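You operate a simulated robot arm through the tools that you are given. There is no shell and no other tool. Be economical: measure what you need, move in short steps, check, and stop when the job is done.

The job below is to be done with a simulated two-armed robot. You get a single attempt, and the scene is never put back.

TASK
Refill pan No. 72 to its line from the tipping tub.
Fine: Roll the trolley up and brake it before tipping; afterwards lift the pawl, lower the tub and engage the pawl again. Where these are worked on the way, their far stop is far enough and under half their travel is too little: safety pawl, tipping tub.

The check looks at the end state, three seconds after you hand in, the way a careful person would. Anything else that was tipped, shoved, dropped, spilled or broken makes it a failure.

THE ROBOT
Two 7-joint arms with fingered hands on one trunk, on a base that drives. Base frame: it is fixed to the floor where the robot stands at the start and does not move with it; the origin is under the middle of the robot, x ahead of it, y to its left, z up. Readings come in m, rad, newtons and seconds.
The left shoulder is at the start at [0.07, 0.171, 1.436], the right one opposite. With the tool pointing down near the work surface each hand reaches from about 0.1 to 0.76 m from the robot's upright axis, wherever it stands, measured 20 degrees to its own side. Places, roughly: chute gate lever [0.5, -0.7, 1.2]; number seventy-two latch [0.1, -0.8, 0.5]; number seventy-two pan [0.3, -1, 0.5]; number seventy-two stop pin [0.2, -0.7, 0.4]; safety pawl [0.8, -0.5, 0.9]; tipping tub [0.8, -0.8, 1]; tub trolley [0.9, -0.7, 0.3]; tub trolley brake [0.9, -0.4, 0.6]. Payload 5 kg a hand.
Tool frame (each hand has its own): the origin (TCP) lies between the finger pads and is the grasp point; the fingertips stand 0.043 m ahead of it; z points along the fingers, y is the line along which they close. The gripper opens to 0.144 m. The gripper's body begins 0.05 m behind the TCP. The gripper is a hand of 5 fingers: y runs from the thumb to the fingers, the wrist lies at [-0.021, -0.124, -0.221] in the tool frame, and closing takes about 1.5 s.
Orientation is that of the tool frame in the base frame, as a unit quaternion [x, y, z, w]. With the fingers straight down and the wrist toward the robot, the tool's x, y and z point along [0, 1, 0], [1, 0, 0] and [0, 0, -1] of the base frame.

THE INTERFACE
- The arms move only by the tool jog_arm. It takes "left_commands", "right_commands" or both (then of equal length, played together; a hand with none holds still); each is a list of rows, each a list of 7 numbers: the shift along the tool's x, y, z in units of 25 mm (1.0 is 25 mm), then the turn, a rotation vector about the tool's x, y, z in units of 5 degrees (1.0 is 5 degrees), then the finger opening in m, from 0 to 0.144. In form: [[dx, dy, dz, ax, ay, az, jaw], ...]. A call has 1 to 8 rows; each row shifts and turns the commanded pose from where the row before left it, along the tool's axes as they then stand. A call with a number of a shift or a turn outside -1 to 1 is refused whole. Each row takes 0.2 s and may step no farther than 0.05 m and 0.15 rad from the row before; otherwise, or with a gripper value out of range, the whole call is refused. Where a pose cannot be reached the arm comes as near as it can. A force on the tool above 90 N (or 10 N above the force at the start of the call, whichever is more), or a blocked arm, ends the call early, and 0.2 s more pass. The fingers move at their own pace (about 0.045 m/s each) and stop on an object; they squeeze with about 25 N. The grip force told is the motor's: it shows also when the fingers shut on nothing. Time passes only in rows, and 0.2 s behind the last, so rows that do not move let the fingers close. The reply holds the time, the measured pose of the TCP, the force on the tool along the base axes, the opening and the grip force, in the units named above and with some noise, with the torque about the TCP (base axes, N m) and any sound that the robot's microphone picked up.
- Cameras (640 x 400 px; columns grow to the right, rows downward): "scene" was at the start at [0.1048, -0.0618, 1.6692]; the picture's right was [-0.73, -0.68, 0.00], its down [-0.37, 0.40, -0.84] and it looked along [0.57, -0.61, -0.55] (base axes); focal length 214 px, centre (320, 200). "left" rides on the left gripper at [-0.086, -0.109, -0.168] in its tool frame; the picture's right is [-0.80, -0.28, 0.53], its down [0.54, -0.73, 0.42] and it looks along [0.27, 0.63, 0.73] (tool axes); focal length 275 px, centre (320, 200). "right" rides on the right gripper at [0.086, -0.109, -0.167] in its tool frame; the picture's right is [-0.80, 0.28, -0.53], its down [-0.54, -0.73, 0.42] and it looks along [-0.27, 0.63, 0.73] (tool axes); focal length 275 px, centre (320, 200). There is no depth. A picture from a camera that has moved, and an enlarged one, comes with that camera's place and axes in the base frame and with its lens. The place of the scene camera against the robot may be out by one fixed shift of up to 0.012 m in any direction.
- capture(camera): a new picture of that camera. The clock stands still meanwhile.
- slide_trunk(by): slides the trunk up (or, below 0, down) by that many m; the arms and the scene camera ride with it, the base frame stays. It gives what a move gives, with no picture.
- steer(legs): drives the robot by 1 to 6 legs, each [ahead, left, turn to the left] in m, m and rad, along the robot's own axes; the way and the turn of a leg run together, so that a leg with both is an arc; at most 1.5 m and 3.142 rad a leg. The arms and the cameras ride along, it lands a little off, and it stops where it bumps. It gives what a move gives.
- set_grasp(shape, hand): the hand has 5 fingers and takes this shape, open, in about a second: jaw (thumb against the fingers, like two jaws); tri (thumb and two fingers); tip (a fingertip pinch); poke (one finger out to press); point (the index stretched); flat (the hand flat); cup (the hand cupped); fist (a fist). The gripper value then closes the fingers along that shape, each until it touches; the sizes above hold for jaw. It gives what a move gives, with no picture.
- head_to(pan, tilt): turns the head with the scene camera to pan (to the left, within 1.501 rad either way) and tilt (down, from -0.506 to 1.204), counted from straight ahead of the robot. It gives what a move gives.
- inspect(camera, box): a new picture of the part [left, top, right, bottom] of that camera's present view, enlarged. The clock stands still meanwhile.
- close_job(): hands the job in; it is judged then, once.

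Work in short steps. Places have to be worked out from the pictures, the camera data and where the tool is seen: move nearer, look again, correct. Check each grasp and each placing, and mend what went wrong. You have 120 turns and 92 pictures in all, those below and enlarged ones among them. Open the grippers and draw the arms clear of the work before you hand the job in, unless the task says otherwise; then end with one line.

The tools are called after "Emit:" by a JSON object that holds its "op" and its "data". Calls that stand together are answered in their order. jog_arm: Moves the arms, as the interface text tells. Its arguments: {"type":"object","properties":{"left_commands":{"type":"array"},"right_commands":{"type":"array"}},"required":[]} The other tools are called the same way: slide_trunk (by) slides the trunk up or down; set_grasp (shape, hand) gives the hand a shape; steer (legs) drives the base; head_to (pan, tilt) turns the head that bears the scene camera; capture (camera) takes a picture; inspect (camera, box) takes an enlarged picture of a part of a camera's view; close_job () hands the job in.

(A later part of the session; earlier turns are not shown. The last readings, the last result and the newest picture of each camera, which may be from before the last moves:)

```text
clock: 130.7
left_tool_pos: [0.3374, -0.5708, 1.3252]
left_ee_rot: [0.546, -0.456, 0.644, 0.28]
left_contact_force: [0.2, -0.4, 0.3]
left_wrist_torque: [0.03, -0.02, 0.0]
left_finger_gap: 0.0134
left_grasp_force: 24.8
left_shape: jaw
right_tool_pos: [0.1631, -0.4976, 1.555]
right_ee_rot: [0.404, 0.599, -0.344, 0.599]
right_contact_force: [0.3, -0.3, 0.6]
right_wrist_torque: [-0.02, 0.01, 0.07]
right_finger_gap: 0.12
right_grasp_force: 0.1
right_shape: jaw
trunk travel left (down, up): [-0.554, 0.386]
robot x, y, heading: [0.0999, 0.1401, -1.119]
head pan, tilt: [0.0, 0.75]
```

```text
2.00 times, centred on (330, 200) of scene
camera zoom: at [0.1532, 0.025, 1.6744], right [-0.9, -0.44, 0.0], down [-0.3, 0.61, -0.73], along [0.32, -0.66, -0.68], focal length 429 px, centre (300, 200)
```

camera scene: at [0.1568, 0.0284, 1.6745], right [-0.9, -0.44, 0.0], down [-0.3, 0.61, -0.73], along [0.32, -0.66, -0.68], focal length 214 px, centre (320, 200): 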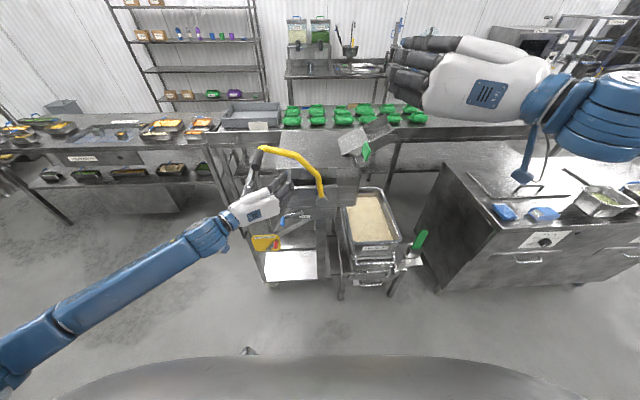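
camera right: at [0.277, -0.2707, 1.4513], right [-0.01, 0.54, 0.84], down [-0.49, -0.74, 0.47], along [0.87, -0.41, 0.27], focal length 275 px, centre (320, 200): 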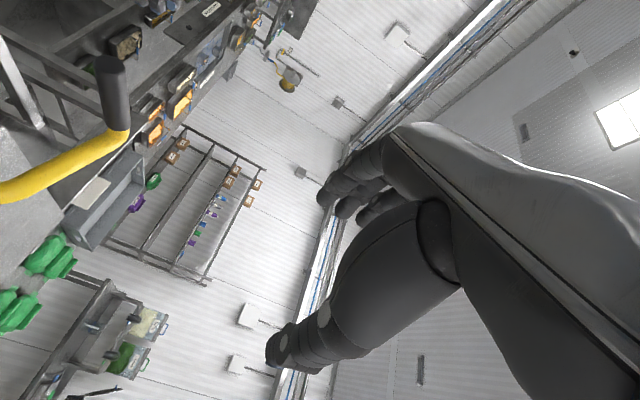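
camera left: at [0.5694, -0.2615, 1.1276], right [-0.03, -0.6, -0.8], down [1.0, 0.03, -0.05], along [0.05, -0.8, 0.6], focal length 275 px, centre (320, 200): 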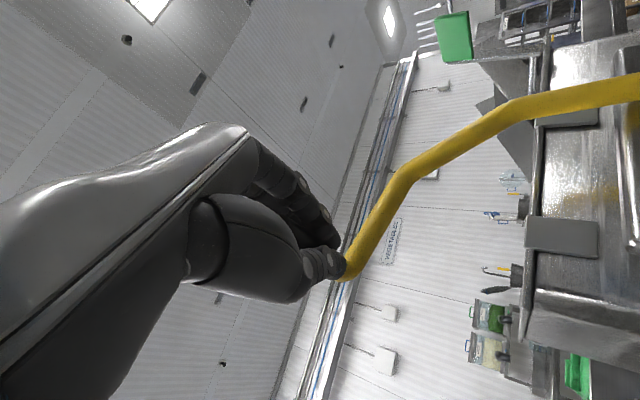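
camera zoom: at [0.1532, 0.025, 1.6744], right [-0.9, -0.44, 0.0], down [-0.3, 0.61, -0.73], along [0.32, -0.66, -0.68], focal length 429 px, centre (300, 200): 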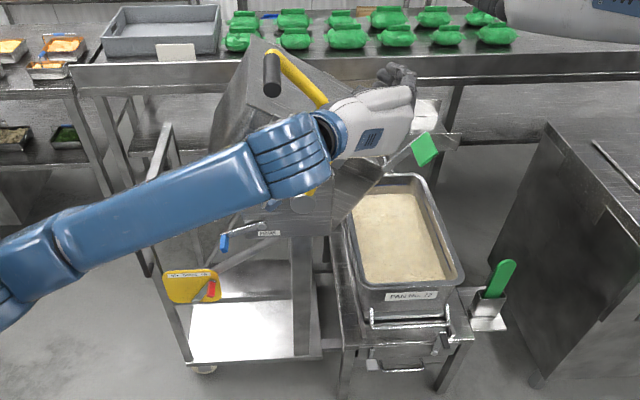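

The hand slipped off; the tub stayed up at about 30°, so something holds it. I go back for the grip, now at left ≈0.043, z≈1.36, with a matching roll.

Emit:
{"op": "jog_arm", "data": {"left_commands": [[0, 0, -1, 0, 0, 0, 0.0], [0, 0, -1, 0, 0, 0, 0.02], [0, 0, -1, 0, 0, -1, 0.06], [0, 0, -1, 0, 0, -1, 0.1], [0, 0, -1, 0, 0, -1, 0.12], [0, 0, 0, 0, 0, -1, 0.12], [0, 0, 0, 0, 0, -0.8, 0.12]]}}

Emit:
{"op": "jog_arm", "data": {"left_commands": [[0.37, -0.9, 0, 0, 0, 0, 0.12], [0.37, -0.9, 0, 0, 0, 0, 0.12], [0.37, -0.9, 0, 0, 0, 0, 0.12], [0.37, -0.9, 0, 0, 0, 0, 0.12], [0.37, -0.9, 0, 0, 0, 0, 0.12], [0.37, -0.9, 0, 0, 0, 0, 0.12], [0, 0, 0, 0, 0, 0, 0.12]]}}

Emit:
{"op": "capture", "data": {"camera": "left"}}

Emit:
{"op": "inspect", "data": {"camera": "scene", "box": [210, 80, 450, 300]}}

```text
clock: 132.3
left_tool_pos: [0.2835, -0.4561, 1.328]
left_ee_rot: [0.629, -0.332, 0.571, 0.41]
left_contact_force: [0.1, 0.3, 0.5]
left_wrist_torque: [-0.02, -0.03, -0.02]
left_finger_gap: 0.1172
left_grasp_force: 0.0
left_shape: jaw
right_tool_pos: [0.1647, -0.4955, 1.5557]
right_ee_rot: [0.405, 0.599, -0.345, 0.599]
right_contact_force: [0.1, -0.1, 0.0]
right_wrist_torque: [0.03, 0.01, 0.01]
right_finger_gap: 0.1201
right_grasp_force: 0.0
right_shape: jaw
trunk travel left (down, up): [-0.554, 0.386]
robot x, y, heading: [0.1041, 0.1429, -1.117]
head pan, tilt: [0.0, 0.75]
```

```text
clock: 133.9
left_tool_pos: [0.4092, -0.3955, 1.364]
left_ee_rot: [0.628, -0.333, 0.572, 0.409]
left_contact_force: [0.3, 0.1, 0.2]
left_wrist_torque: [-0.01, 0.0, -0.02]
left_finger_gap: 0.1196
left_grasp_force: 0.1
left_shape: jaw
right_tool_pos: [0.1638, -0.4968, 1.5553]
right_ee_rot: [0.405, 0.598, -0.345, 0.599]
right_contact_force: [-0.4, -0.3, -0.4]
right_wrist_torque: [0.04, -0.04, 0.02]
right_finger_gap: 0.12
right_grasp_force: 0.0
right_shape: jaw
trunk travel left (down, up): [-0.554, 0.386]
robot x, y, heading: [0.1014, 0.1477, -1.121]
head pan, tilt: [0.0, 0.75]
```

```text
22 pictures are left
camera left: at [0.4199, -0.2017, 1.266], right [0.39, -0.39, -0.83], down [0.9, -0.03, 0.44], along [-0.2, -0.92, 0.34], focal length 275 px, centre (320, 200)
```

left: 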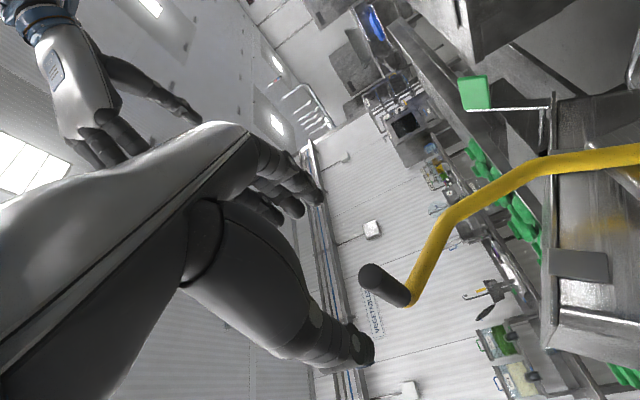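

```text
1.82 times, centred on (330, 190) of scene
camera zoom: at [0.1539, 0.0266, 1.6745], right [-0.9, -0.44, 0.0], down [-0.3, 0.61, -0.73], along [0.32, -0.66, -0.68], focal length 390 px, centre (302, 218)
```

zoom: 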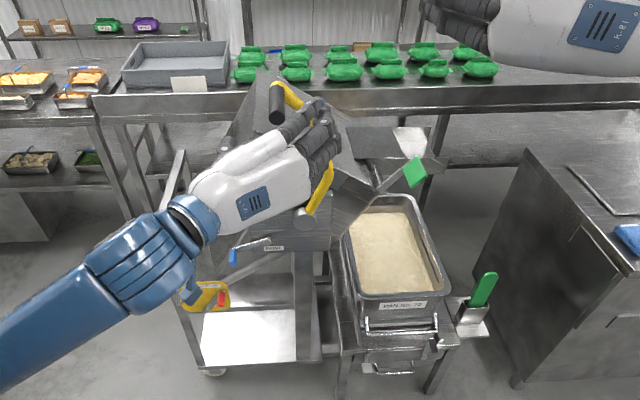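

The grip's end is 0.085 m ahead, 1.8 cm below and slightly left of the TCP. I correct, advance over it more deeply, and close.

Emit:
{"op": "jog_arm", "data": {"left_commands": [[-0.7, -0.4, 0, 0, 0, 0, 0.12], [0, 0, 1, 0, 0, 0, 0.12], [0, 0, 1, 0, 0, 0, 0.12], [0, 0, 1, 0, 0, 0, 0.12], [0, 0, 1, 0, 0, 0, 0.12], [0, 0, 1, 0, 0, 0, 0.12], [0, 0, 0, 0, 0, 0, 0.05], [0, 0, 0, 0, 0, 0, 0.0]]}}

Emit:
{"op": "jog_arm", "data": {"left_commands": [[0, 0, 0, 0, 0, 0, 0.0], [0, 0, 0, 0, 0, 0, 0.0], [0, 0, 0, 0, 0, 0, 0.0], [0, 0, 0, 0, 0, 0, 0.0], [0, 0, 0, 0, 0, 0, 0.0]]}}

Emit:
{"op": "jog_arm", "data": {"left_commands": [[-0.03, 0.9, 0, 0, 0, 0.7, 0.0], [-0.03, 0.9, 0, 0, 0, 0.7, 0.0]]}}

Emit:
{"op": "inspect", "data": {"camera": "scene", "box": [210, 80, 450, 300]}}

```text
clock: 135.7
left_tool_pos: [0.4698, -0.5018, 1.3434]
left_ee_rot: [0.628, -0.333, 0.572, 0.409]
left_contact_force: [0.1, 0.4, -0.5]
left_wrist_torque: [-0.02, -0.02, -0.03]
left_finger_gap: 0.0694
left_grasp_force: 0.0
left_shape: jaw
right_tool_pos: [0.1648, -0.4963, 1.5563]
right_ee_rot: [0.405, 0.598, -0.344, 0.599]
right_contact_force: [0.9, -0.6, 0.6]
right_wrist_torque: [0.0, 0.01, -0.01]
right_finger_gap: 0.12
right_grasp_force: 0.0
right_shape: jaw
trunk travel left (down, up): [-0.554, 0.386]
robot x, y, heading: [0.0988, 0.1428, -1.119]
head pan, tilt: [0.0, 0.75]
```

```text
clock: 136.9
left_tool_pos: [0.4713, -0.501, 1.3418]
left_ee_rot: [0.629, -0.331, 0.572, 0.409]
left_contact_force: [2.9, 0.2, -5.0]
left_wrist_torque: [0.1, 0.01, 0.05]
left_finger_gap: 0.0149
left_grasp_force: 25.4
left_shape: jaw
right_tool_pos: [0.1651, -0.4966, 1.5559]
right_ee_rot: [0.404, 0.599, -0.345, 0.6]
right_contact_force: [0.6, 0.3, -0.5]
right_wrist_torque: [0.03, 0.0, -0.01]
right_finger_gap: 0.1199
right_grasp_force: 0.1
right_shape: jaw
trunk travel left (down, up): [-0.554, 0.386]
robot x, y, heading: [0.105, 0.146, -1.118]
head pan, tilt: [0.0, 0.75]
```

```text
clock: 137.5
left_tool_pos: [0.4277, -0.5251, 1.3462]
left_ee_rot: [0.606, -0.371, 0.596, 0.373]
left_contact_force: [6.9, -1.9, -2.6]
left_wrist_torque: [0.04, 0.01, 0.21]
left_finger_gap: 0.0145
left_grasp_force: 25.3
left_shape: jaw
right_tool_pos: [0.1632, -0.4985, 1.5543]
right_ee_rot: [0.405, 0.599, -0.344, 0.599]
right_contact_force: [0.3, -0.6, 0.1]
right_wrist_torque: [0.01, -0.02, 0.1]
right_finger_gap: 0.1199
right_grasp_force: 0.0
right_shape: jaw
trunk travel left (down, up): [-0.554, 0.386]
robot x, y, heading: [0.1055, 0.1409, -1.116]
head pan, tilt: [0.0, 0.75]
```

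```text
1.82 times, centred on (330, 190) of scene
camera zoom: at [0.1534, 0.0245, 1.6744], right [-0.9, -0.44, 0.0], down [-0.3, 0.61, -0.73], along [0.32, -0.66, -0.68], focal length 390 px, centre (302, 218)
```

zoom: 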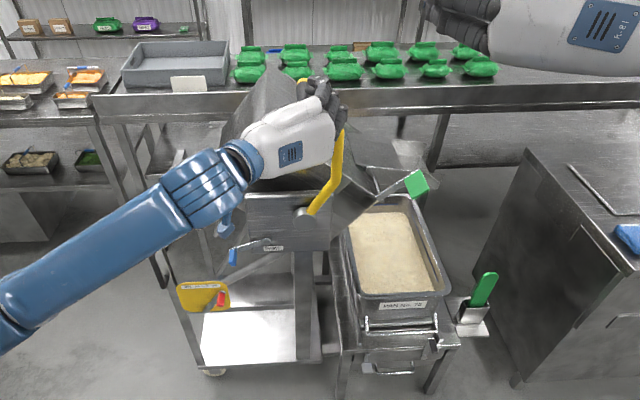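

The tub is turning further with the hand. I go on in short steps.

Emit:
{"op": "jog_arm", "data": {"left_commands": [[-0.02, 0.9, 0, 0, 0, 0.75, 0.0], [-0.02, 0.9, 0, 0, 0, 0.75, 0.0], [-0.02, 0.9, 0, 0, 0, 0.75, 0.0]]}}

Emit:
{"op": "inspect", "data": {"camera": "scene", "box": [210, 80, 450, 300]}}

```text
clock: 138.3
left_tool_pos: [0.3709, -0.5521, 1.3395]
left_ee_rot: [0.568, -0.43, 0.628, 0.312]
left_contact_force: [5.1, -1.2, -4.4]
left_wrist_torque: [0.15, 0.05, 0.2]
left_finger_gap: 0.0136
left_grasp_force: 24.9
left_shape: jaw
right_tool_pos: [0.1654, -0.4989, 1.5551]
right_ee_rot: [0.406, 0.599, -0.344, 0.599]
right_contact_force: [-0.4, -0.4, -0.8]
right_wrist_torque: [-0.03, 0.01, 0.04]
right_finger_gap: 0.1198
right_grasp_force: 0.1
right_shape: jaw
trunk travel left (down, up): [-0.554, 0.386]
robot x, y, heading: [0.0993, 0.146, -1.121]
head pan, tilt: [0.0, 0.75]
```

```text
1.82 times, centred on (330, 190) of scene
camera zoom: at [0.155, 0.0246, 1.6742], right [-0.9, -0.44, 0.0], down [-0.3, 0.62, -0.73], along [0.32, -0.66, -0.68], focal length 390 px, centre (302, 218)
```

zoom: 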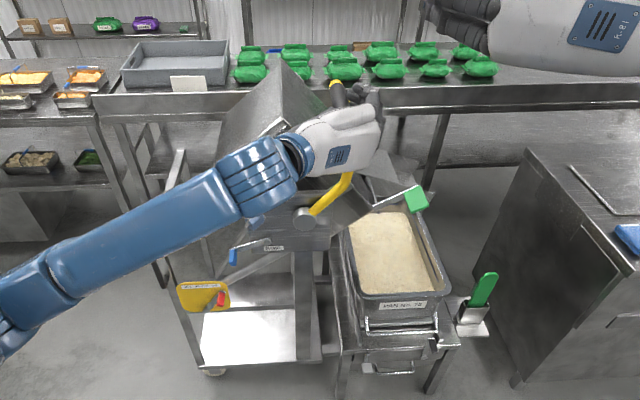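

The grip is riding out above the fingers. I open slightly, shift the hand outward 2.5 cm, re-close and continue.

Emit:
{"op": "jog_arm", "data": {"left_commands": [[0, 0, 0, 0, 0, 0, 0.07], [0.2, 0, 0, 0, 0, 0, 0.07], [1, 0, 0.2, 0, 0, 0, 0.07], [0, 0, 0, 0, 0, 0, 0.0], [0, 0, 0, 0, 0, 0, 0.0], [0, 0, 0, 0, 0, 0, 0.0], [0, 0, 0, 0, 0, 0, 0.0], [0, 0, 0, 0, 0, 0, 0.0]]}}

Emit:
{"op": "jog_arm", "data": {"left_commands": [[0, 0.9, 0, 0, 0, 0.7, 0.0], [0, 0.9, 0, 0, 0, 0.7, 0.0], [0, 0.9, 0, 0, 0, 0.7, 0.0]]}}

Emit:
{"op": "inspect", "data": {"camera": "scene", "box": [210, 80, 450, 300]}}

```text
clock: 140.1
left_tool_pos: [0.37, -0.5566, 1.3721]
left_ee_rot: [0.568, -0.426, 0.63, 0.314]
left_contact_force: [1.1, -0.7, 4.6]
left_wrist_torque: [-0.09, -0.06, -0.07]
left_finger_gap: 0.0095
left_grasp_force: 21.0
left_shape: jaw
right_tool_pos: [0.1655, -0.4955, 1.557]
right_ee_rot: [0.404, 0.598, -0.345, 0.6]
right_contact_force: [-0.1, 0.8, -0.9]
right_wrist_torque: [0.0, -0.04, -0.03]
right_finger_gap: 0.1201
right_grasp_force: 0.0
right_shape: jaw
trunk travel left (down, up): [-0.554, 0.386]
robot x, y, heading: [0.1024, 0.1456, -1.124]
head pan, tilt: [0.0, 0.75]
```

```text
clock: 140.9
left_tool_pos: [0.3087, -0.588, 1.3557]
left_ee_rot: [0.526, -0.477, 0.657, 0.255]
left_contact_force: [5.7, -9.8, 23.4]
left_wrist_torque: [0.26, -0.52, -0.25]
left_finger_gap: 0.0085
left_grasp_force: 24.9
left_shape: jaw
right_tool_pos: [0.1631, -0.4981, 1.5553]
right_ee_rot: [0.405, 0.599, -0.344, 0.599]
right_contact_force: [-0.7, 0.0, 0.5]
right_wrist_torque: [0.0, 0.01, 0.06]
right_finger_gap: 0.12
right_grasp_force: 0.0
right_shape: jaw
trunk travel left (down, up): [-0.554, 0.386]
robot x, y, heading: [0.1051, 0.1452, -1.12]
head pan, tilt: [0.0, 0.75]
```

```text
1.82 times, centred on (330, 190) of scene
camera zoom: at [0.153, 0.0253, 1.6747], right [-0.9, -0.44, 0.0], down [-0.3, 0.61, -0.73], along [0.32, -0.66, -0.68], focal length 390 px, centre (302, 218)
```

zoom: 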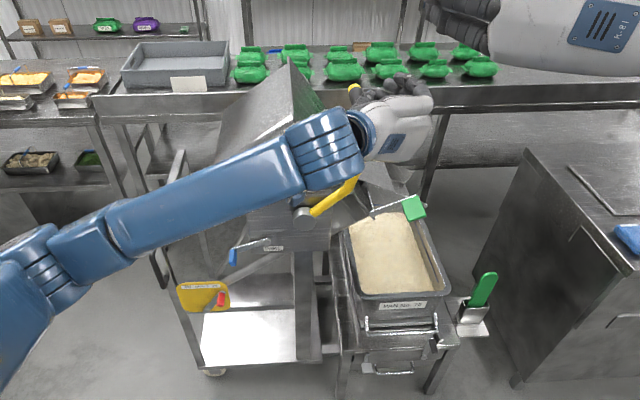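

The tub is well over now. I continue a few more rows to feel for the far stop.

Emit:
{"op": "jog_arm", "data": {"left_commands": [[-0.25, 0.9, 0, 0, 0, 0.7, 0.0], [-0.15, 0.9, 0, 0, 0, 0.7, 0.0], [-0.15, 0.9, 0, 0, 0, 0.7, 0.0]]}}

Emit:
{"op": "inspect", "data": {"camera": "scene", "box": [210, 80, 450, 300]}}

```text
clock: 141.7
left_tool_pos: [0.2557, -0.6148, 1.3181]
left_ee_rot: [0.479, -0.523, 0.678, 0.195]
left_contact_force: [-1.5, -34.1, 47.0]
left_wrist_torque: [1.44, -0.7, -0.54]
left_finger_gap: 0.0104
left_grasp_force: 24.9
left_shape: jaw
right_tool_pos: [0.1605, -0.4982, 1.5548]
right_ee_rot: [0.407, 0.597, -0.344, 0.599]
right_contact_force: [-1.1, 0.6, -0.1]
right_wrist_torque: [0.0, 0.0, 0.04]
right_finger_gap: 0.1201
right_grasp_force: 0.1
right_shape: jaw
trunk travel left (down, up): [-0.554, 0.386]
robot x, y, heading: [0.0999, 0.1421, -1.122]
head pan, tilt: [0.0, 0.75]
```

```text
1.82 times, centred on (330, 190) of scene
camera zoom: at [0.1515, 0.0241, 1.6746], right [-0.9, -0.44, 0.0], down [-0.3, 0.62, -0.73], along [0.32, -0.66, -0.68], focal length 390 px, centre (302, 218)
```

zoom: 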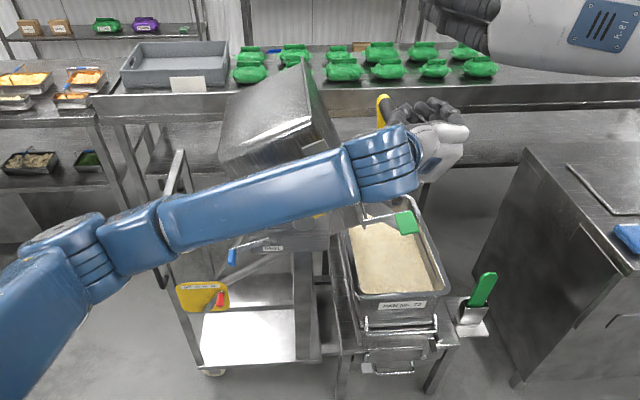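

The tub is about 60° over and the reaction is rising. I nudge once more to learn if this is the stop.

Emit:
{"op": "jog_arm", "data": {"left_commands": [[0, 0.7, 0, 0, 0, 0.5, 0.0], [0, 0.7, 0, 0, 0, 0.5, 0.0], [0, 0, 0, 0, 0, 0, 0.0]]}}

Emit:
{"op": "inspect", "data": {"camera": "scene", "box": [290, 90, 450, 250]}}

```text
clock: 142.5
left_tool_pos: [0.2324, -0.6269, 1.2981]
left_ee_rot: [0.456, -0.542, 0.686, 0.165]
left_contact_force: [-4.3, -39.1, 49.7]
left_wrist_torque: [1.74, -0.62, -0.52]
left_finger_gap: 0.0105
left_grasp_force: 25.0
left_shape: jaw
right_tool_pos: [0.1632, -0.4978, 1.5548]
right_ee_rot: [0.405, 0.598, -0.345, 0.6]
right_contact_force: [0.3, 0.4, -0.2]
right_wrist_torque: [0.0, 0.04, -0.03]
right_finger_gap: 0.12
right_grasp_force: 0.0
right_shape: jaw
trunk travel left (down, up): [-0.554, 0.386]
robot x, y, heading: [0.105, 0.1438, -1.119]
head pan, tilt: [0.0, 0.75]
```

```text
2.50 times, centred on (370, 170) of scene
camera zoom: at [0.1525, 0.0255, 1.6745], right [-0.9, -0.44, 0.0], down [-0.3, 0.61, -0.73], along [0.32, -0.66, -0.68], focal length 536 px, centre (195, 275)
```

zoom: 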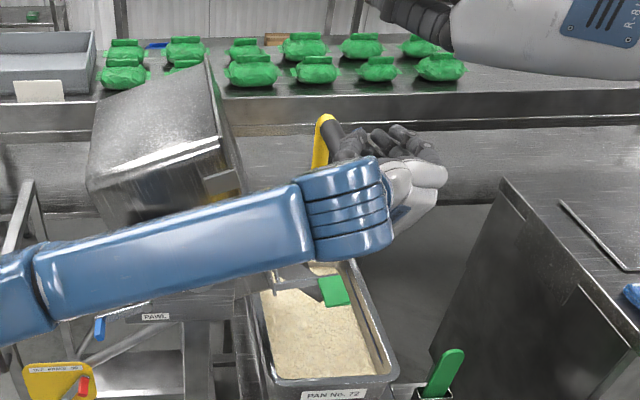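

It still yields. I continue three more rows and watch the force.

Emit:
{"op": "jog_arm", "data": {"left_commands": [[-0.1, 0.8, 0, 0, 0, 0.6, 0.0], [-0.1, 0.8, 0, 0, 0, 0.6, 0.0], [-0.1, 0.8, 0, 0, 0, 0.6, 0.0], [0, 0, 0, 0, 0, 0, 0.0]]}}

Emit:
{"op": "inspect", "data": {"camera": "scene", "box": [250, 90, 450, 290]}}

```text
clock: 143.5
left_tool_pos: [0.1919, -0.6451, 1.2559]
left_ee_rot: [0.411, -0.576, 0.697, 0.112]
left_contact_force: [-18.2, -39.9, 49.3]
left_wrist_torque: [1.51, -0.69, -0.31]
left_finger_gap: 0.0107
left_grasp_force: 25.2
left_shape: jaw
right_tool_pos: [0.1598, -0.4971, 1.5546]
right_ee_rot: [0.405, 0.598, -0.345, 0.6]
right_contact_force: [-0.3, -0.4, -0.1]
right_wrist_torque: [-0.02, 0.01, -0.02]
right_finger_gap: 0.12
right_grasp_force: 0.1
right_shape: jaw
trunk travel left (down, up): [-0.554, 0.386]
robot x, y, heading: [0.0988, 0.1425, -1.119]
head pan, tilt: [0.0, 0.75]
```

```text
2.00 times, centred on (350, 190) of scene
camera zoom: at [0.15, 0.0256, 1.6746], right [-0.9, -0.44, 0.0], down [-0.3, 0.61, -0.73], along [0.32, -0.66, -0.68], focal length 429 px, centre (260, 220)
```

zoom: 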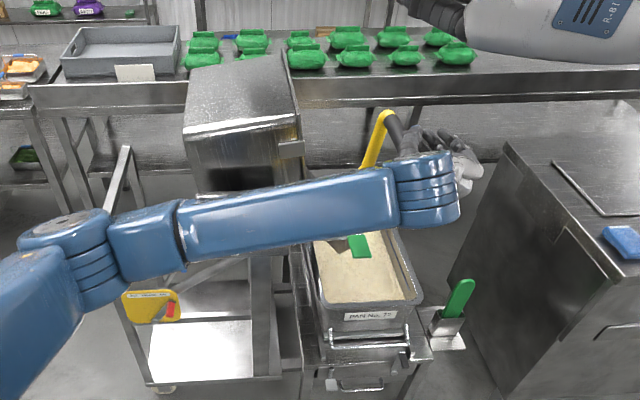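

Now about 74° over and still yielding. Three more rows.

Emit:
{"op": "jog_arm", "data": {"left_commands": [[-0.1, 0.8, 0, 0, 0, 0.6, 0.0], [-0.1, 0.8, 0, 0, 0, 0.6, 0.0], [-0.1, 0.8, 0, 0, 0, 0.6, 0.0], [0, 0, 0, 0, 0, 0, 0.0]]}}

Emit:
{"op": "inspect", "data": {"camera": "scene", "box": [250, 90, 450, 290]}}

```text
clock: 144.2
left_tool_pos: [0.1799, -0.6515, 1.2429]
left_ee_rot: [0.376, -0.585, 0.715, 0.07]
left_contact_force: [9.2, 13.7, 69.1]
left_wrist_torque: [0.72, -0.62, -0.16]
left_finger_gap: 0.0217
left_grasp_force: 24.4
left_shape: jaw
right_tool_pos: [0.1672, -0.483, 1.5609]
right_ee_rot: [0.401, 0.598, -0.345, 0.602]
right_contact_force: [-0.2, -0.1, 0.4]
right_wrist_torque: [-0.03, -0.02, 0.04]
right_finger_gap: 0.1202
right_grasp_force: 0.1
right_shape: jaw
trunk travel left (down, up): [-0.554, 0.386]
robot x, y, heading: [0.1062, 0.1462, -1.115]
head pan, tilt: [0.0, 0.75]
stopped in row 3 (left hand): the force on the tool passed its limit at 94 N (the readings are from after the stop); the commanded pose is now the measured one
```

```text
2.00 times, centred on (350, 190) of scene
camera zoom: at [0.1551, 0.041, 1.6755], right [-0.9, -0.44, 0.0], down [-0.3, 0.61, -0.74], along [0.32, -0.66, -0.68], focal length 429 px, centre (260, 220)
```

zoom: 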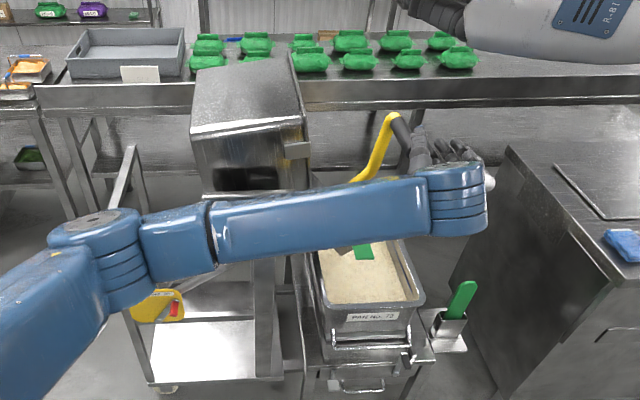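

94 N: the far stop is reached. I relax, open the hand and withdraw, checking that the pawl holds the tub.

Emit:
{"op": "jog_arm", "data": {"left_commands": [[0, -0.3, 0, 0, 0, 0, 0.02], [0, -0.2, 0, 0, 0, 0, 0.06], [0, 0, 0, 0, 0, 0, 0.1], [0, 0, -1, 0, 0, 0, 0.12], [0, 0, -1, 0, 0, 0, 0.12], [0, 0, -1, 0, 0, 0, 0.12], [0, 0, -1, 0, 0, 0, 0.12], [0, 0, -1, 0, 0, 0, 0.12]]}}

Emit:
{"op": "jog_arm", "data": {"left_commands": [[0, -0.8, -0.5, 0, 0, -1, 0.12], [0, -0.8, 0, 0, 0, -1, 0.12], [0, -0.8, 0, 0, 0, -1, 0.12], [0, -0.8, 0, 0, 0, -1, 0.12], [0, -0.8, 0, 0, 0, -1, 0.12], [0, -0.8, 0, 0, 0, -1, 0.12], [0, -0.8, 0, 0, 0, -1, 0.12], [0, -0.8, 0, 0, 0, -1, 0.12]]}}

Emit:
{"op": "inspect", "data": {"camera": "scene", "box": [240, 90, 440, 290]}}

```text
clock: 146.0
left_tool_pos: [0.1262, -0.5441, 1.2336]
left_ee_rot: [0.378, -0.594, 0.707, 0.065]
left_contact_force: [0.0, -0.5, -0.6]
left_wrist_torque: [-0.01, -0.01, 0.01]
left_finger_gap: 0.1198
left_grasp_force: 0.0
left_shape: jaw
right_tool_pos: [0.1684, -0.4942, 1.5548]
right_ee_rot: [0.403, 0.6, -0.343, 0.6]
right_contact_force: [0.3, -0.2, -0.2]
right_wrist_torque: [0.0, -0.04, 0.01]
right_finger_gap: 0.12
right_grasp_force: 0.0
right_shape: jaw
trunk travel left (down, up): [-0.554, 0.386]
robot x, y, heading: [0.1026, 0.1456, -1.111]
head pan, tilt: [0.0, 0.75]
```

```text
clock: 147.8
left_tool_pos: [0.2363, -0.471, 1.324]
left_ee_rot: [0.558, -0.428, 0.643, 0.304]
left_contact_force: [-0.1, 0.1, 0.3]
left_wrist_torque: [0.0, 0.0, -0.02]
left_finger_gap: 0.1197
left_grasp_force: 0.0
left_shape: jaw
right_tool_pos: [0.1687, -0.4935, 1.5559]
right_ee_rot: [0.404, 0.599, -0.344, 0.6]
right_contact_force: [-0.3, 0.3, 0.7]
right_wrist_torque: [0.04, 0.01, -0.04]
right_finger_gap: 0.12
right_grasp_force: 0.1
right_shape: jaw
trunk travel left (down, up): [-0.554, 0.386]
robot x, y, heading: [0.1023, 0.138, -1.117]
head pan, tilt: [0.0, 0.75]
```

```text
2.00 times, centred on (340, 190) of scene
camera zoom: at [0.1568, 0.0293, 1.6746], right [-0.9, -0.44, 0.0], down [-0.3, 0.61, -0.73], along [0.32, -0.66, -0.68], focal length 429 px, centre (280, 220)
```

zoom: 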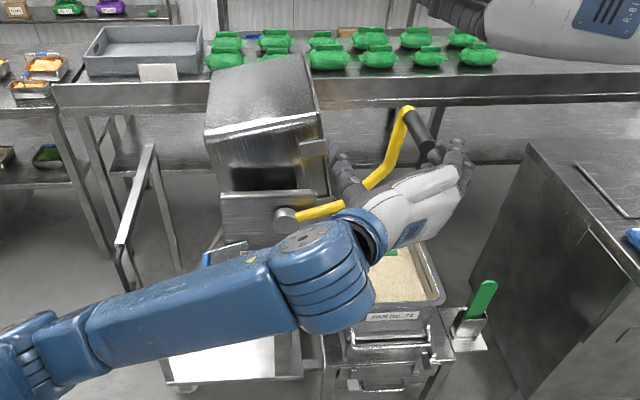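

The tub stays tipped. The gate tab should now be near forward 0.89, left -0.26, z 0.86; I shift the robot right 0.2 m and lower the trunk for a look.

Emit:
{"op": "steer", "data": {"legs": [[0, -0.2, 0]]}}

Emit:
{"op": "slide_trunk", "data": {"by": -0.25}}

Emit:
{"op": "jog_arm", "data": {"left_commands": [[-0.5, -0.5, 0, 0, 0, -0.8, 0.12], [-0.5, -0.5, 0, 0, 0, -0.8, 0.12], [-0.5, -0.5, 0, 0, 0, -0.8, 0.12], [-0.5, -0.5, 0, 0, 0, 0, 0.12], [-0.5, -0.5, 0, 0, 0, 0, 0.12], [-0.5, -0.5, 0, 0, 0, 0, 0.12]]}}

Emit:
{"op": "capture", "data": {"camera": "scene"}}

Emit:
{"op": "capture", "data": {"camera": "left"}}

```text
clock: 149.4
left_tool_pos: [0.0603, -0.5586, 1.3237]
left_ee_rot: [0.559, -0.428, 0.642, 0.303]
left_contact_force: [0.9, 0.4, -0.5]
left_wrist_torque: [0.01, 0.02, -0.06]
left_finger_gap: 0.1196
left_grasp_force: 0.1
left_shape: jaw
right_tool_pos: [-0.0089, -0.5805, 1.5564]
right_ee_rot: [0.403, 0.6, -0.344, 0.6]
right_contact_force: [0.5, 0.8, 0.3]
right_wrist_torque: [0.0, 0.03, -0.09]
right_finger_gap: 0.1204
right_grasp_force: 0.2
right_shape: jaw
trunk travel left (down, up): [-0.554, 0.386]
robot x, y, heading: [-0.0766, 0.0582, -1.118]
head pan, tilt: [0.0, 0.75]
```

```text
clock: 152.0
left_tool_pos: [0.0572, -0.5595, 1.0737]
left_ee_rot: [0.558, -0.429, 0.643, 0.303]
left_contact_force: [-0.2, 0.5, 0.1]
left_wrist_torque: [0.0, -0.03, 0.01]
left_finger_gap: 0.1198
left_grasp_force: 0.1
left_shape: jaw
right_tool_pos: [-0.012, -0.5819, 1.3055]
right_ee_rot: [0.402, 0.6, -0.344, 0.6]
right_contact_force: [0.4, -0.1, -0.4]
right_wrist_torque: [0.01, 0.02, 0.04]
right_finger_gap: 0.1199
right_grasp_force: 0.0
right_shape: jaw
trunk travel left (down, up): [-0.304, 0.636]
robot x, y, heading: [-0.0778, 0.058, -1.115]
head pan, tilt: [0.0, 0.75]
```

```text
clock: 153.4
left_tool_pos: [0.1298, -0.5231, 1.0044]
left_ee_rot: [0.6, -0.368, 0.607, 0.368]
left_contact_force: [-0.6, 0.8, -0.2]
left_wrist_torque: [0.02, 0.02, 0.0]
left_finger_gap: 0.1196
left_grasp_force: 0.0
left_shape: jaw
right_tool_pos: [-0.0122, -0.5823, 1.3065]
right_ee_rot: [0.404, 0.599, -0.344, 0.6]
right_contact_force: [0.8, 0.7, 0.5]
right_wrist_torque: [0.02, 0.02, -0.04]
right_finger_gap: 0.1199
right_grasp_force: 0.0
right_shape: jaw
trunk travel left (down, up): [-0.304, 0.636]
robot x, y, heading: [-0.0758, 0.0569, -1.117]
head pan, tilt: [0.0, 0.75]
```

```text
12 pictures are left
camera scene: at [-0.0238, -0.0593, 1.4246], right [-0.9, -0.44, 0.0], down [-0.3, 0.61, -0.73], along [0.32, -0.66, -0.68], focal length 214 px, centre (320, 200)
```

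scene: 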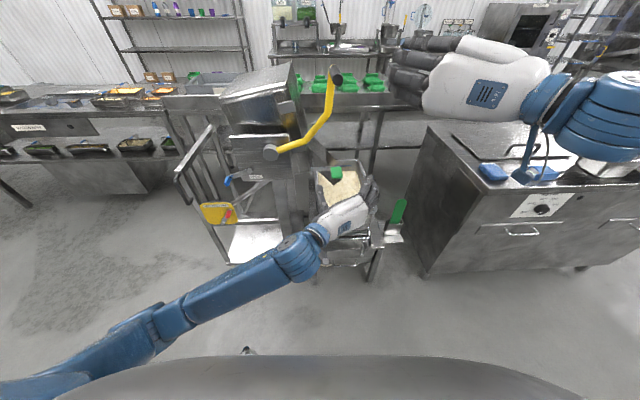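

```text
11 pictures are left
camera left: at [0.1502, -0.3255, 0.9167], right [0.5, -0.35, -0.79], down [0.83, -0.04, 0.55], along [-0.22, -0.94, 0.27], focal length 275 px, centre (320, 200)
```

left: 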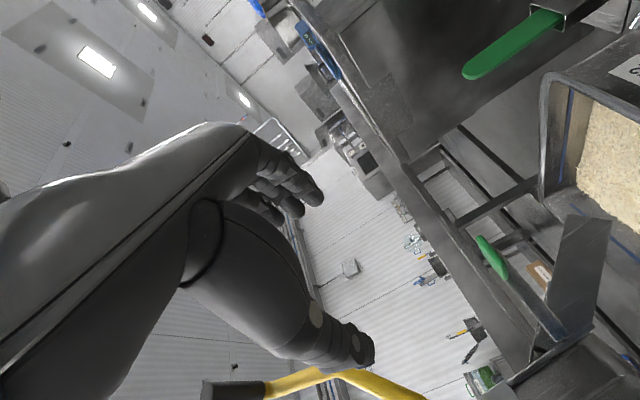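

The tab triangulates cleanly to (0.251,-0.775,0.877), straight ahead of the left hand. I enlarge it to see how the gate lever works.

Emit:
{"op": "inspect", "data": {"camera": "scene", "box": [270, 120, 390, 220]}}

```text
4.00 times, centred on (330, 170) of scene
camera zoom: at [-0.0238, -0.0593, 1.4246], right [-0.9, -0.44, 0.0], down [-0.3, 0.61, -0.73], along [0.32, -0.66, -0.68], focal length 858 px, centre (280, 320)
```

zoom: 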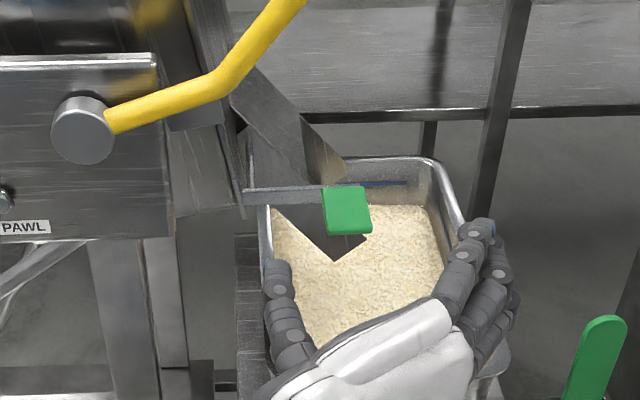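

The gate lever is a short arm from the tub's end, its green tab sticking out toward the robot, so it likely swings up or down like the other levers. I drive 0.1 m closer, lower the hand to its height and roll it so it closes vertically.

Emit:
{"op": "steer", "data": {"legs": [[0.1, 0, 0]]}}

Emit:
{"op": "jog_arm", "data": {"left_commands": [[-1, 0, 0, 0, 0, 0, 0.12], [-1, 0, 0, 0, 0, 0, 0.12], [-1, 0, 0, 0, 0, 0, 0.12], [-1, 0, 0, 0, 0, 0, 0.12], [-1, 0, 0, 0, 0, 0, 0.12], [0, 0, 0, 0, 0, -1, 0.12], [0, 0, 0, 0, 0, -1, 0.12], [0, 0, 0, 0, 0, -1, 0.12]]}}

Emit:
{"op": "jog_arm", "data": {"left_commands": [[0, 0, 0, 0, 0, -1, 0.12], [0, 0, 0, 0, 0, -1, 0.12], [0, 0, 0, 0, 0, -1, 0.12], [0, 0, 0, 0, 0, -1, 0.12], [0, 0, 0, 0, 0, -1, 0.12], [0, 0, 0, 0, 0, -1, 0.12], [0, 0, 0, 0, 0, -1, 0.12], [0, 0, 0, 0, 0, -1, 0.12]]}}

Emit:
{"op": "jog_arm", "data": {"left_commands": [[0, 0, 0, 0, 0, -1, 0.12], [0, 0, 0, 0, 0, -1, 0.12], [0, 0, 0, 0, 0, -1, 0.12], [0, 0, 0, 0, 0, -1, 0.12], [0, 0, 0, 0, 0, -1, 0.12], [0, 0, 0, 0, 0, -1, 0.12]]}}

```text
clock: 154.5
left_tool_pos: [0.1718, -0.6156, 1.0032]
left_ee_rot: [0.6, -0.369, 0.607, 0.368]
left_contact_force: [0.9, 0.0, -0.9]
left_wrist_torque: [-0.02, 0.01, 0.0]
left_finger_gap: 0.1196
left_grasp_force: 0.0
left_shape: jaw
right_tool_pos: [0.033, -0.6736, 1.3056]
right_ee_rot: [0.404, 0.599, -0.344, 0.6]
right_contact_force: [0.6, -0.4, -0.2]
right_wrist_torque: [-0.02, -0.01, 0.0]
right_finger_gap: 0.1199
right_grasp_force: 0.0
right_shape: jaw
trunk travel left (down, up): [-0.304, 0.636]
robot x, y, heading: [-0.0319, -0.0341, -1.113]
head pan, tilt: [0.0, 0.75]
```

```text
clock: 156.3
left_tool_pos: [0.1724, -0.6163, 0.8786]
left_ee_rot: [0.642, -0.287, 0.555, 0.445]
left_contact_force: [-0.6, 0.0, 0.8]
left_wrist_torque: [0.0, 0.02, 0.0]
left_finger_gap: 0.1197
left_grasp_force: 0.0
left_shape: jaw
right_tool_pos: [0.032, -0.672, 1.3067]
right_ee_rot: [0.403, 0.599, -0.344, 0.6]
right_contact_force: [0.3, -0.5, 0.8]
right_wrist_torque: [-0.01, 0.02, 0.02]
right_finger_gap: 0.1201
right_grasp_force: 0.0
right_shape: jaw
trunk travel left (down, up): [-0.304, 0.636]
robot x, y, heading: [-0.0334, -0.0325, -1.111]
head pan, tilt: [0.0, 0.75]
```

```text
clock: 158.3
left_tool_pos: [0.1868, -0.6114, 0.8719]
left_ee_rot: [0.69, -0.076, 0.386, 0.608]
left_contact_force: [-2.2, 0.1, 0.5]
left_wrist_torque: [0.01, -0.04, 0.24]
left_finger_gap: 0.1198
left_grasp_force: 0.0
left_shape: jaw
right_tool_pos: [0.0336, -0.6727, 1.3066]
right_ee_rot: [0.405, 0.599, -0.345, 0.599]
right_contact_force: [-4.6, 0.0, -0.3]
right_wrist_torque: [0.02, -0.08, 0.31]
right_finger_gap: 0.12
right_grasp_force: 0.1
right_shape: jaw
trunk travel left (down, up): [-0.304, 0.636]
robot x, y, heading: [-0.0328, -0.0326, -1.115]
head pan, tilt: [0.0, 0.75]
stopped in row 8 (left hand): the arm was blocked; the commanded pose is now the measured one
```

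```text
clock: 159.5
left_tool_pos: [0.2133, -0.597, 0.8491]
left_ee_rot: [0.685, 0.006, 0.284, 0.671]
left_contact_force: [-1.8, 0.8, 1.1]
left_wrist_torque: [0.13, 0.01, 0.2]
left_finger_gap: 0.1198
left_grasp_force: 0.0
left_shape: jaw
right_tool_pos: [0.0367, -0.6732, 1.3096]
right_ee_rot: [0.403, 0.6, -0.346, 0.598]
right_contact_force: [-4.2, 0.7, 0.8]
right_wrist_torque: [0.06, -0.09, 0.32]
right_finger_gap: 0.1199
right_grasp_force: 0.1
right_shape: jaw
trunk travel left (down, up): [-0.304, 0.636]
robot x, y, heading: [-0.0359, -0.0343, -1.121]
head pan, tilt: [0.0, 0.75]
stopped in row 6 (left hand): the arm was blocked; the commanded pose is now the measured one
```

The left arm is blocked by crowding near the body. I unroll somewhat, shift the robot 0.15 m further right for elbow room, and check the picture.

Emit:
{"op": "jog_arm", "data": {"left_commands": [[0, 0, 0, 0, 0, 1, 0.12], [0, 0, 0, 0, 0, 1, 0.12], [0, 0, 0, 0, 0, 1, 0.12], [0, 0, 0, 0, 0, 1, 0.12], [0, 0, 0, 0, 0, 1, 0.12], [0, 0, 0, 0, 0, 0, 0.12]]}}

Emit:
{"op": "steer", "data": {"legs": [[0, -0.15, 0]]}}

```text
clock: 160.9
left_tool_pos: [0.2058, -0.5959, 0.842]
left_ee_rot: [0.675, -0.137, 0.42, 0.591]
left_contact_force: [0.7, -0.2, 0.1]
left_wrist_torque: [0.03, 0.02, 0.04]
left_finger_gap: 0.1198
left_grasp_force: 0.2
left_shape: jaw
right_tool_pos: [0.0317, -0.6723, 1.3058]
right_ee_rot: [0.404, 0.598, -0.344, 0.601]
right_contact_force: [0.2, 0.0, -0.7]
right_wrist_torque: [-0.03, 0.0, 0.01]
right_finger_gap: 0.1202
right_grasp_force: 0.1
right_shape: jaw
trunk travel left (down, up): [-0.304, 0.636]
robot x, y, heading: [-0.0314, -0.0371, -1.119]
head pan, tilt: [0.0, 0.75]
```

```text
clock: 162.3
left_tool_pos: [0.0737, -0.6626, 0.8421]
left_ee_rot: [0.676, -0.138, 0.419, 0.59]
left_contact_force: [0.2, 0.0, 0.4]
left_wrist_torque: [0.01, 0.02, 0.04]
left_finger_gap: 0.1198
left_grasp_force: 0.1
left_shape: jaw
right_tool_pos: [-0.101, -0.7401, 1.3058]
right_ee_rot: [0.403, 0.599, -0.342, 0.601]
right_contact_force: [0.7, -0.6, -0.3]
right_wrist_torque: [0.01, -0.02, 0.05]
right_finger_gap: 0.1203
right_grasp_force: 0.0
right_shape: jaw
trunk travel left (down, up): [-0.304, 0.636]
robot x, y, heading: [-0.1668, -0.1015, -1.116]
head pan, tilt: [0.0, 0.75]
```

Tab relative to the hand is now well determined. I move sideways in front of it, roll a bit more, then advance to straddle it.

Emit:
{"op": "jog_arm", "data": {"left_commands": [[1, -0.66, 0, 0, 0, 0, 0.12], [1, -0.66, 0, 0, 0, 0, 0.12], [1, -0.66, 0, 0, 0, 0, 0.12], [1, -0.66, 0, 0, 0, 0, 0.12], [0, 0, 0, 0, 0, -1, 0.12], [0, 0, 0, 0, 0, -1, 0.12], [0, 0, 0, 0, 0, -1, 0.12], [0, 0, 0, 0, 0, -1, 0.12]]}}

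Emit:
{"op": "capture", "data": {"camera": "left"}}

```text
clock: 164.1
left_tool_pos: [0.1811, -0.6113, 0.8704]
left_ee_rot: [0.689, -0.017, 0.31, 0.655]
left_contact_force: [1.5, 0.6, 0.4]
left_wrist_torque: [0.05, -0.02, -0.01]
left_finger_gap: 0.1196
left_grasp_force: 0.1
left_shape: jaw
right_tool_pos: [-0.0998, -0.7391, 1.3059]
right_ee_rot: [0.403, 0.6, -0.342, 0.601]
right_contact_force: [0.0, -0.5, 0.5]
right_wrist_torque: [-0.02, 0.0, 0.02]
right_finger_gap: 0.1201
right_grasp_force: 0.0
right_shape: jaw
trunk travel left (down, up): [-0.304, 0.636]
robot x, y, heading: [-0.1666, -0.1004, -1.112]
head pan, tilt: [0.0, 0.75]
```

```text
9 pictures are left
camera left: at [0.0891, -0.4766, 0.7265], right [-0.3, -0.75, -0.59], down [0.92, -0.07, -0.38], along [0.24, -0.66, 0.72], focal length 275 px, centre (320, 200)
```

left: 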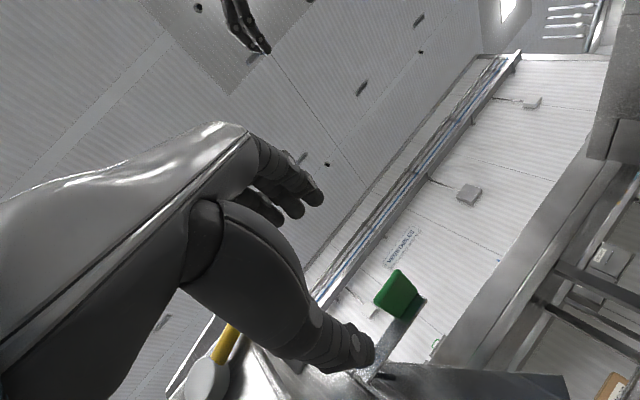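

The tab lies within 2 cm of the hand's axis. I correct and advance to straddle it, then close to a narrow cage.

Emit:
{"op": "jog_arm", "data": {"left_commands": [[-0.55, -0.4, 0, 0, 0, 0, 0.12], [0, 0, 1, 0, 0, 0, 0.12], [0, 0, 1, 0, 0, 0, 0.12], [0, 0, 1, 0, 0, 0, 0.12], [0, 0, 1, 0, 0, 0, 0.12], [0, 0, 1, 0, 0, 0, 0.12], [0, 0, 1, 0, 0, 0, 0.12], [0, 0, 0, 0, 0, 0, 0.12]]}}

Emit:
{"op": "jog_arm", "data": {"left_commands": [[0, 0, 0, 0, 0, 0, 0.04], [0, 0, 0, 0, 0, 0, 0.04], [0, 0, 0, 0, 0, 0, 0.04], [0, 0, 0, 0, 0, 0, 0.04], [0, 0, 0, 0, 0, 0, 0.04], [0, 0, 0, 0, 0, 0, 0.04]]}}

Emit:
{"op": "inspect", "data": {"camera": "scene", "box": [200, 90, 360, 250]}}

```text
clock: 165.9
left_tool_pos: [0.2324, -0.753, 0.8616]
left_ee_rot: [0.689, -0.017, 0.31, 0.654]
left_contact_force: [-0.6, -0.7, 0.8]
left_wrist_torque: [-0.03, 0.04, 0.02]
left_finger_gap: 0.12
left_grasp_force: 0.2
left_shape: jaw
right_tool_pos: [-0.1002, -0.739, 1.3061]
right_ee_rot: [0.402, 0.599, -0.344, 0.6]
right_contact_force: [0.1, 1.1, -0.2]
right_wrist_torque: [0.03, 0.02, -0.01]
right_finger_gap: 0.12
right_grasp_force: 0.0
right_shape: jaw
trunk travel left (down, up): [-0.304, 0.636]
robot x, y, heading: [-0.1671, -0.1026, -1.117]
head pan, tilt: [0.0, 0.75]
```

```text
clock: 167.3
left_tool_pos: [0.2337, -0.7534, 0.8617]
left_ee_rot: [0.689, -0.016, 0.311, 0.654]
left_contact_force: [-0.3, -0.1, 0.1]
left_wrist_torque: [-0.03, -0.02, -0.01]
left_finger_gap: 0.0405
left_grasp_force: 0.1
left_shape: jaw
right_tool_pos: [-0.1002, -0.7388, 1.3061]
right_ee_rot: [0.403, 0.6, -0.344, 0.6]
right_contact_force: [-0.5, -0.5, -0.1]
right_wrist_torque: [0.01, -0.03, 0.0]
right_finger_gap: 0.12
right_grasp_force: 0.0
right_shape: jaw
trunk travel left (down, up): [-0.304, 0.636]
robot x, y, heading: [-0.1664, -0.0987, -1.107]
head pan, tilt: [0.0, 0.75]
```

```text
2.50 times, centred on (280, 170) of scene
camera zoom: at [-0.1134, -0.2156, 1.4246], right [-0.9, -0.44, 0.0], down [-0.3, 0.61, -0.73], along [0.32, -0.66, -0.68], focal length 536 px, centre (420, 275)
```

zoom: 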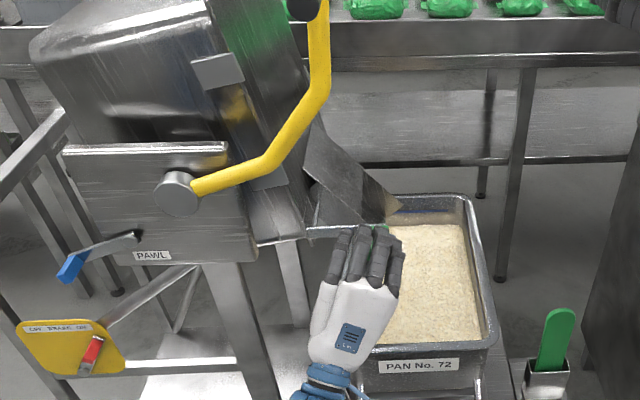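

The hand is around the tab, and the rice stands just below the blue line, so I must be careful. I test the lever gently upward.

Emit:
{"op": "jog_arm", "data": {"left_commands": [[0.27, 0.53, 0, 0, 0, 0, 0.04], [0.27, 0.53, 0, 0, 0, 0, 0.04], [0.27, 0.53, 0, 0, 0, 0, 0.04]]}}

```text
clock: 168.1
left_tool_pos: [0.2312, -0.7517, 0.9026]
left_ee_rot: [0.691, -0.017, 0.31, 0.652]
left_contact_force: [-6.1, 10.0, -17.1]
left_wrist_torque: [0.82, 0.72, 0.14]
left_finger_gap: 0.0473
left_grasp_force: 0.0
left_shape: jaw
right_tool_pos: [-0.1001, -0.7392, 1.3045]
right_ee_rot: [0.403, 0.599, -0.343, 0.601]
right_contact_force: [0.6, -0.6, -0.9]
right_wrist_torque: [0.0, 0.03, -0.02]
right_finger_gap: 0.12
right_grasp_force: 0.0
right_shape: jaw
trunk travel left (down, up): [-0.304, 0.636]
robot x, y, heading: [-0.1664, -0.0978, -1.111]
head pan, tilt: [0.0, 0.75]
```

It moved up 4 cm against 17 N. I look whether the lever moved and whether rice flows.

Emit:
{"op": "inspect", "data": {"camera": "scene", "box": [240, 120, 340, 220]}}

```text
4.00 times, centred on (290, 170) of scene
camera zoom: at [-0.1132, -0.2158, 1.4241], right [-0.9, -0.44, 0.0], down [-0.3, 0.61, -0.73], along [0.32, -0.66, -0.68], focal length 858 px, centre (440, 320)
```

zoom: 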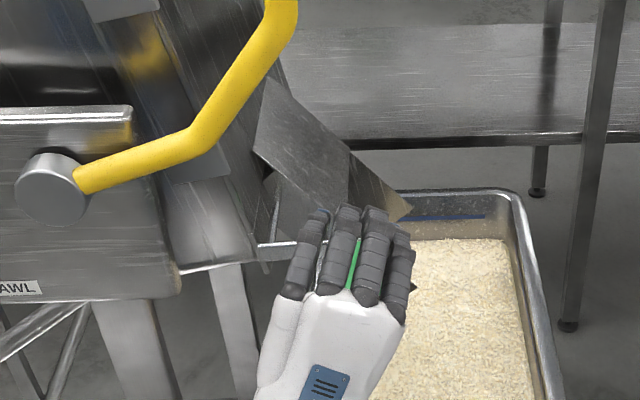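

The lever did turn up about 10°, no rice yet. I raise it another 3 cm and look.

Emit:
{"op": "jog_arm", "data": {"left_commands": [[0.4, 0.5, 0, 0, 0, 0, 0.04], [0.4, 0.5, 0, 0, 0, 0, 0.04]]}}

Emit:
{"op": "inspect", "data": {"camera": "scene", "box": [240, 120, 340, 220]}}

```text
clock: 168.7
left_tool_pos: [0.238, -0.7511, 0.9301]
left_ee_rot: [0.694, -0.017, 0.308, 0.65]
left_contact_force: [-13.2, 11.3, -44.9]
left_wrist_torque: [0.76, 1.38, 0.31]
left_finger_gap: 0.0716
left_grasp_force: 0.2
left_shape: jaw
right_tool_pos: [-0.0987, -0.7416, 1.304]
right_ee_rot: [0.403, 0.601, -0.343, 0.599]
right_contact_force: [-0.2, 0.1, -0.8]
right_wrist_torque: [-0.01, 0.02, 0.02]
right_finger_gap: 0.1202
right_grasp_force: 0.0
right_shape: jaw
trunk travel left (down, up): [-0.304, 0.636]
robot x, y, heading: [-0.1655, -0.1018, -1.111]
head pan, tilt: [0.0, 0.75]
```

```text
4.00 times, centred on (290, 170) of scene
camera zoom: at [-0.1123, -0.2188, 1.4235], right [-0.9, -0.44, 0.0], down [-0.3, 0.61, -0.73], along [0.32, -0.65, -0.68], focal length 858 px, centre (440, 320)
```

zoom: 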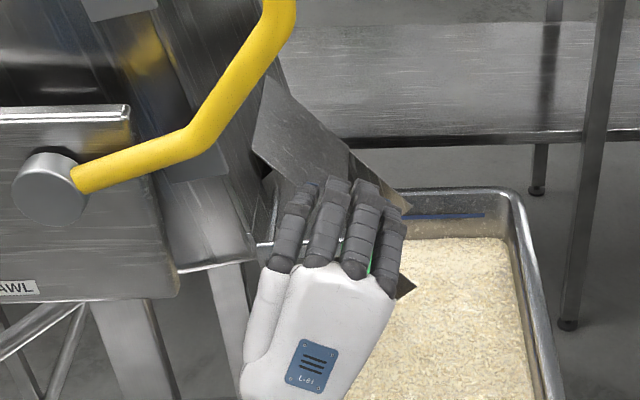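

The stem didn't move and the force climbed to 45 N: upward is the closed stop. I bring the hand back to neutral and press gently downward instead.

Emit:
{"op": "jog_arm", "data": {"left_commands": [[-0.45, -0.89, 0, 0, 0, 0, 0.04], [-0.45, -0.89, 0, 0, 0, 0, 0.04], [-0.3, -0.6, 0, 0, 0, 0, 0.04], [-0.3, -0.6, 0, 0, 0, 0, 0.04], [0, 0, 0, 0, 0, 0, 0.04]]}}

Emit:
{"op": "jog_arm", "data": {"left_commands": [[-0.25, -0.5, 0, 0, 0, 0, 0.04], [0, 0, 0, 0, 0, 0, 0.04]]}}

```text
clock: 169.9
left_tool_pos: [0.2412, -0.7502, 0.8559]
left_ee_rot: [0.689, -0.017, 0.311, 0.655]
left_contact_force: [1.1, 0.7, 1.8]
left_wrist_torque: [-0.03, 0.02, 0.06]
left_finger_gap: 0.0406
left_grasp_force: 0.0
left_shape: jaw
right_tool_pos: [-0.1002, -0.738, 1.3062]
right_ee_rot: [0.403, 0.6, -0.343, 0.6]
right_contact_force: [-0.1, 0.5, 0.2]
right_wrist_torque: [0.0, -0.04, 0.02]
right_finger_gap: 0.12
right_grasp_force: 0.0
right_shape: jaw
trunk travel left (down, up): [-0.304, 0.636]
robot x, y, heading: [-0.1645, -0.0992, -1.118]
head pan, tilt: [0.0, 0.75]
```

```text
clock: 170.5
left_tool_pos: [0.2413, -0.7502, 0.8411]
left_ee_rot: [0.689, -0.017, 0.309, 0.655]
left_contact_force: [0.2, 0.2, 3.6]
left_wrist_torque: [-0.08, 0.01, 0.07]
left_finger_gap: 0.0405
left_grasp_force: 0.1
left_shape: jaw
right_tool_pos: [-0.101, -0.738, 1.3069]
right_ee_rot: [0.402, 0.601, -0.343, 0.6]
right_contact_force: [-0.3, 0.1, -0.2]
right_wrist_torque: [-0.02, 0.01, 0.02]
right_finger_gap: 0.1201
right_grasp_force: 0.1
right_shape: jaw
trunk travel left (down, up): [-0.304, 0.636]
robot x, y, heading: [-0.1667, -0.102, -1.112]
head pan, tilt: [0.0, 0.75]
```

Light resistance of 2–4 N: the lever is yielding downward. I lower it 2 cm more and look for flow.

Emit:
{"op": "jog_arm", "data": {"left_commands": [[-0.36, -0.71, 0, 0, 0, 0, 0.04], [0, 0, 0, 0, 0, 0, 0.04]]}}

Emit:
{"op": "inspect", "data": {"camera": "scene", "box": [240, 120, 340, 220]}}

```text
clock: 171.1
left_tool_pos: [0.2428, -0.7504, 0.8222]
left_ee_rot: [0.689, -0.015, 0.311, 0.654]
left_contact_force: [0.5, 1.7, 2.8]
left_wrist_torque: [-0.16, 0.06, 0.04]
left_finger_gap: 0.0406
left_grasp_force: 0.0
left_shape: jaw
right_tool_pos: [-0.1009, -0.7364, 1.3052]
right_ee_rot: [0.402, 0.6, -0.343, 0.601]
right_contact_force: [-0.2, -0.2, -0.3]
right_wrist_torque: [0.01, 0.0, -0.02]
right_finger_gap: 0.12
right_grasp_force: 0.1
right_shape: jaw
trunk travel left (down, up): [-0.304, 0.636]
robot x, y, heading: [-0.1677, -0.0986, -1.11]
head pan, tilt: [0.0, 0.75]
```

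```text
4.00 times, centred on (290, 170) of scene
camera zoom: at [-0.1137, -0.2149, 1.4247], right [-0.9, -0.44, 0.0], down [-0.3, 0.61, -0.73], along [0.32, -0.66, -0.68], focal length 858 px, centre (440, 320)
```

zoom: 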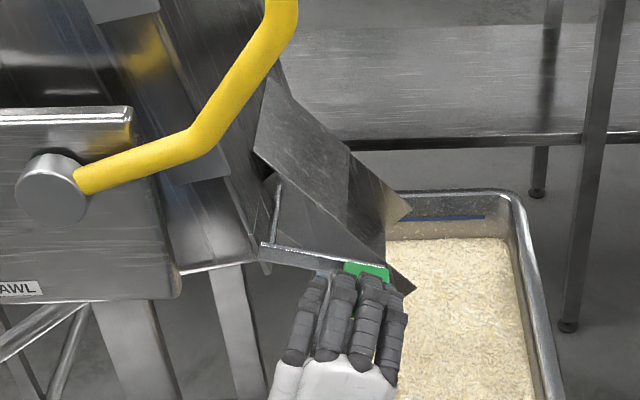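

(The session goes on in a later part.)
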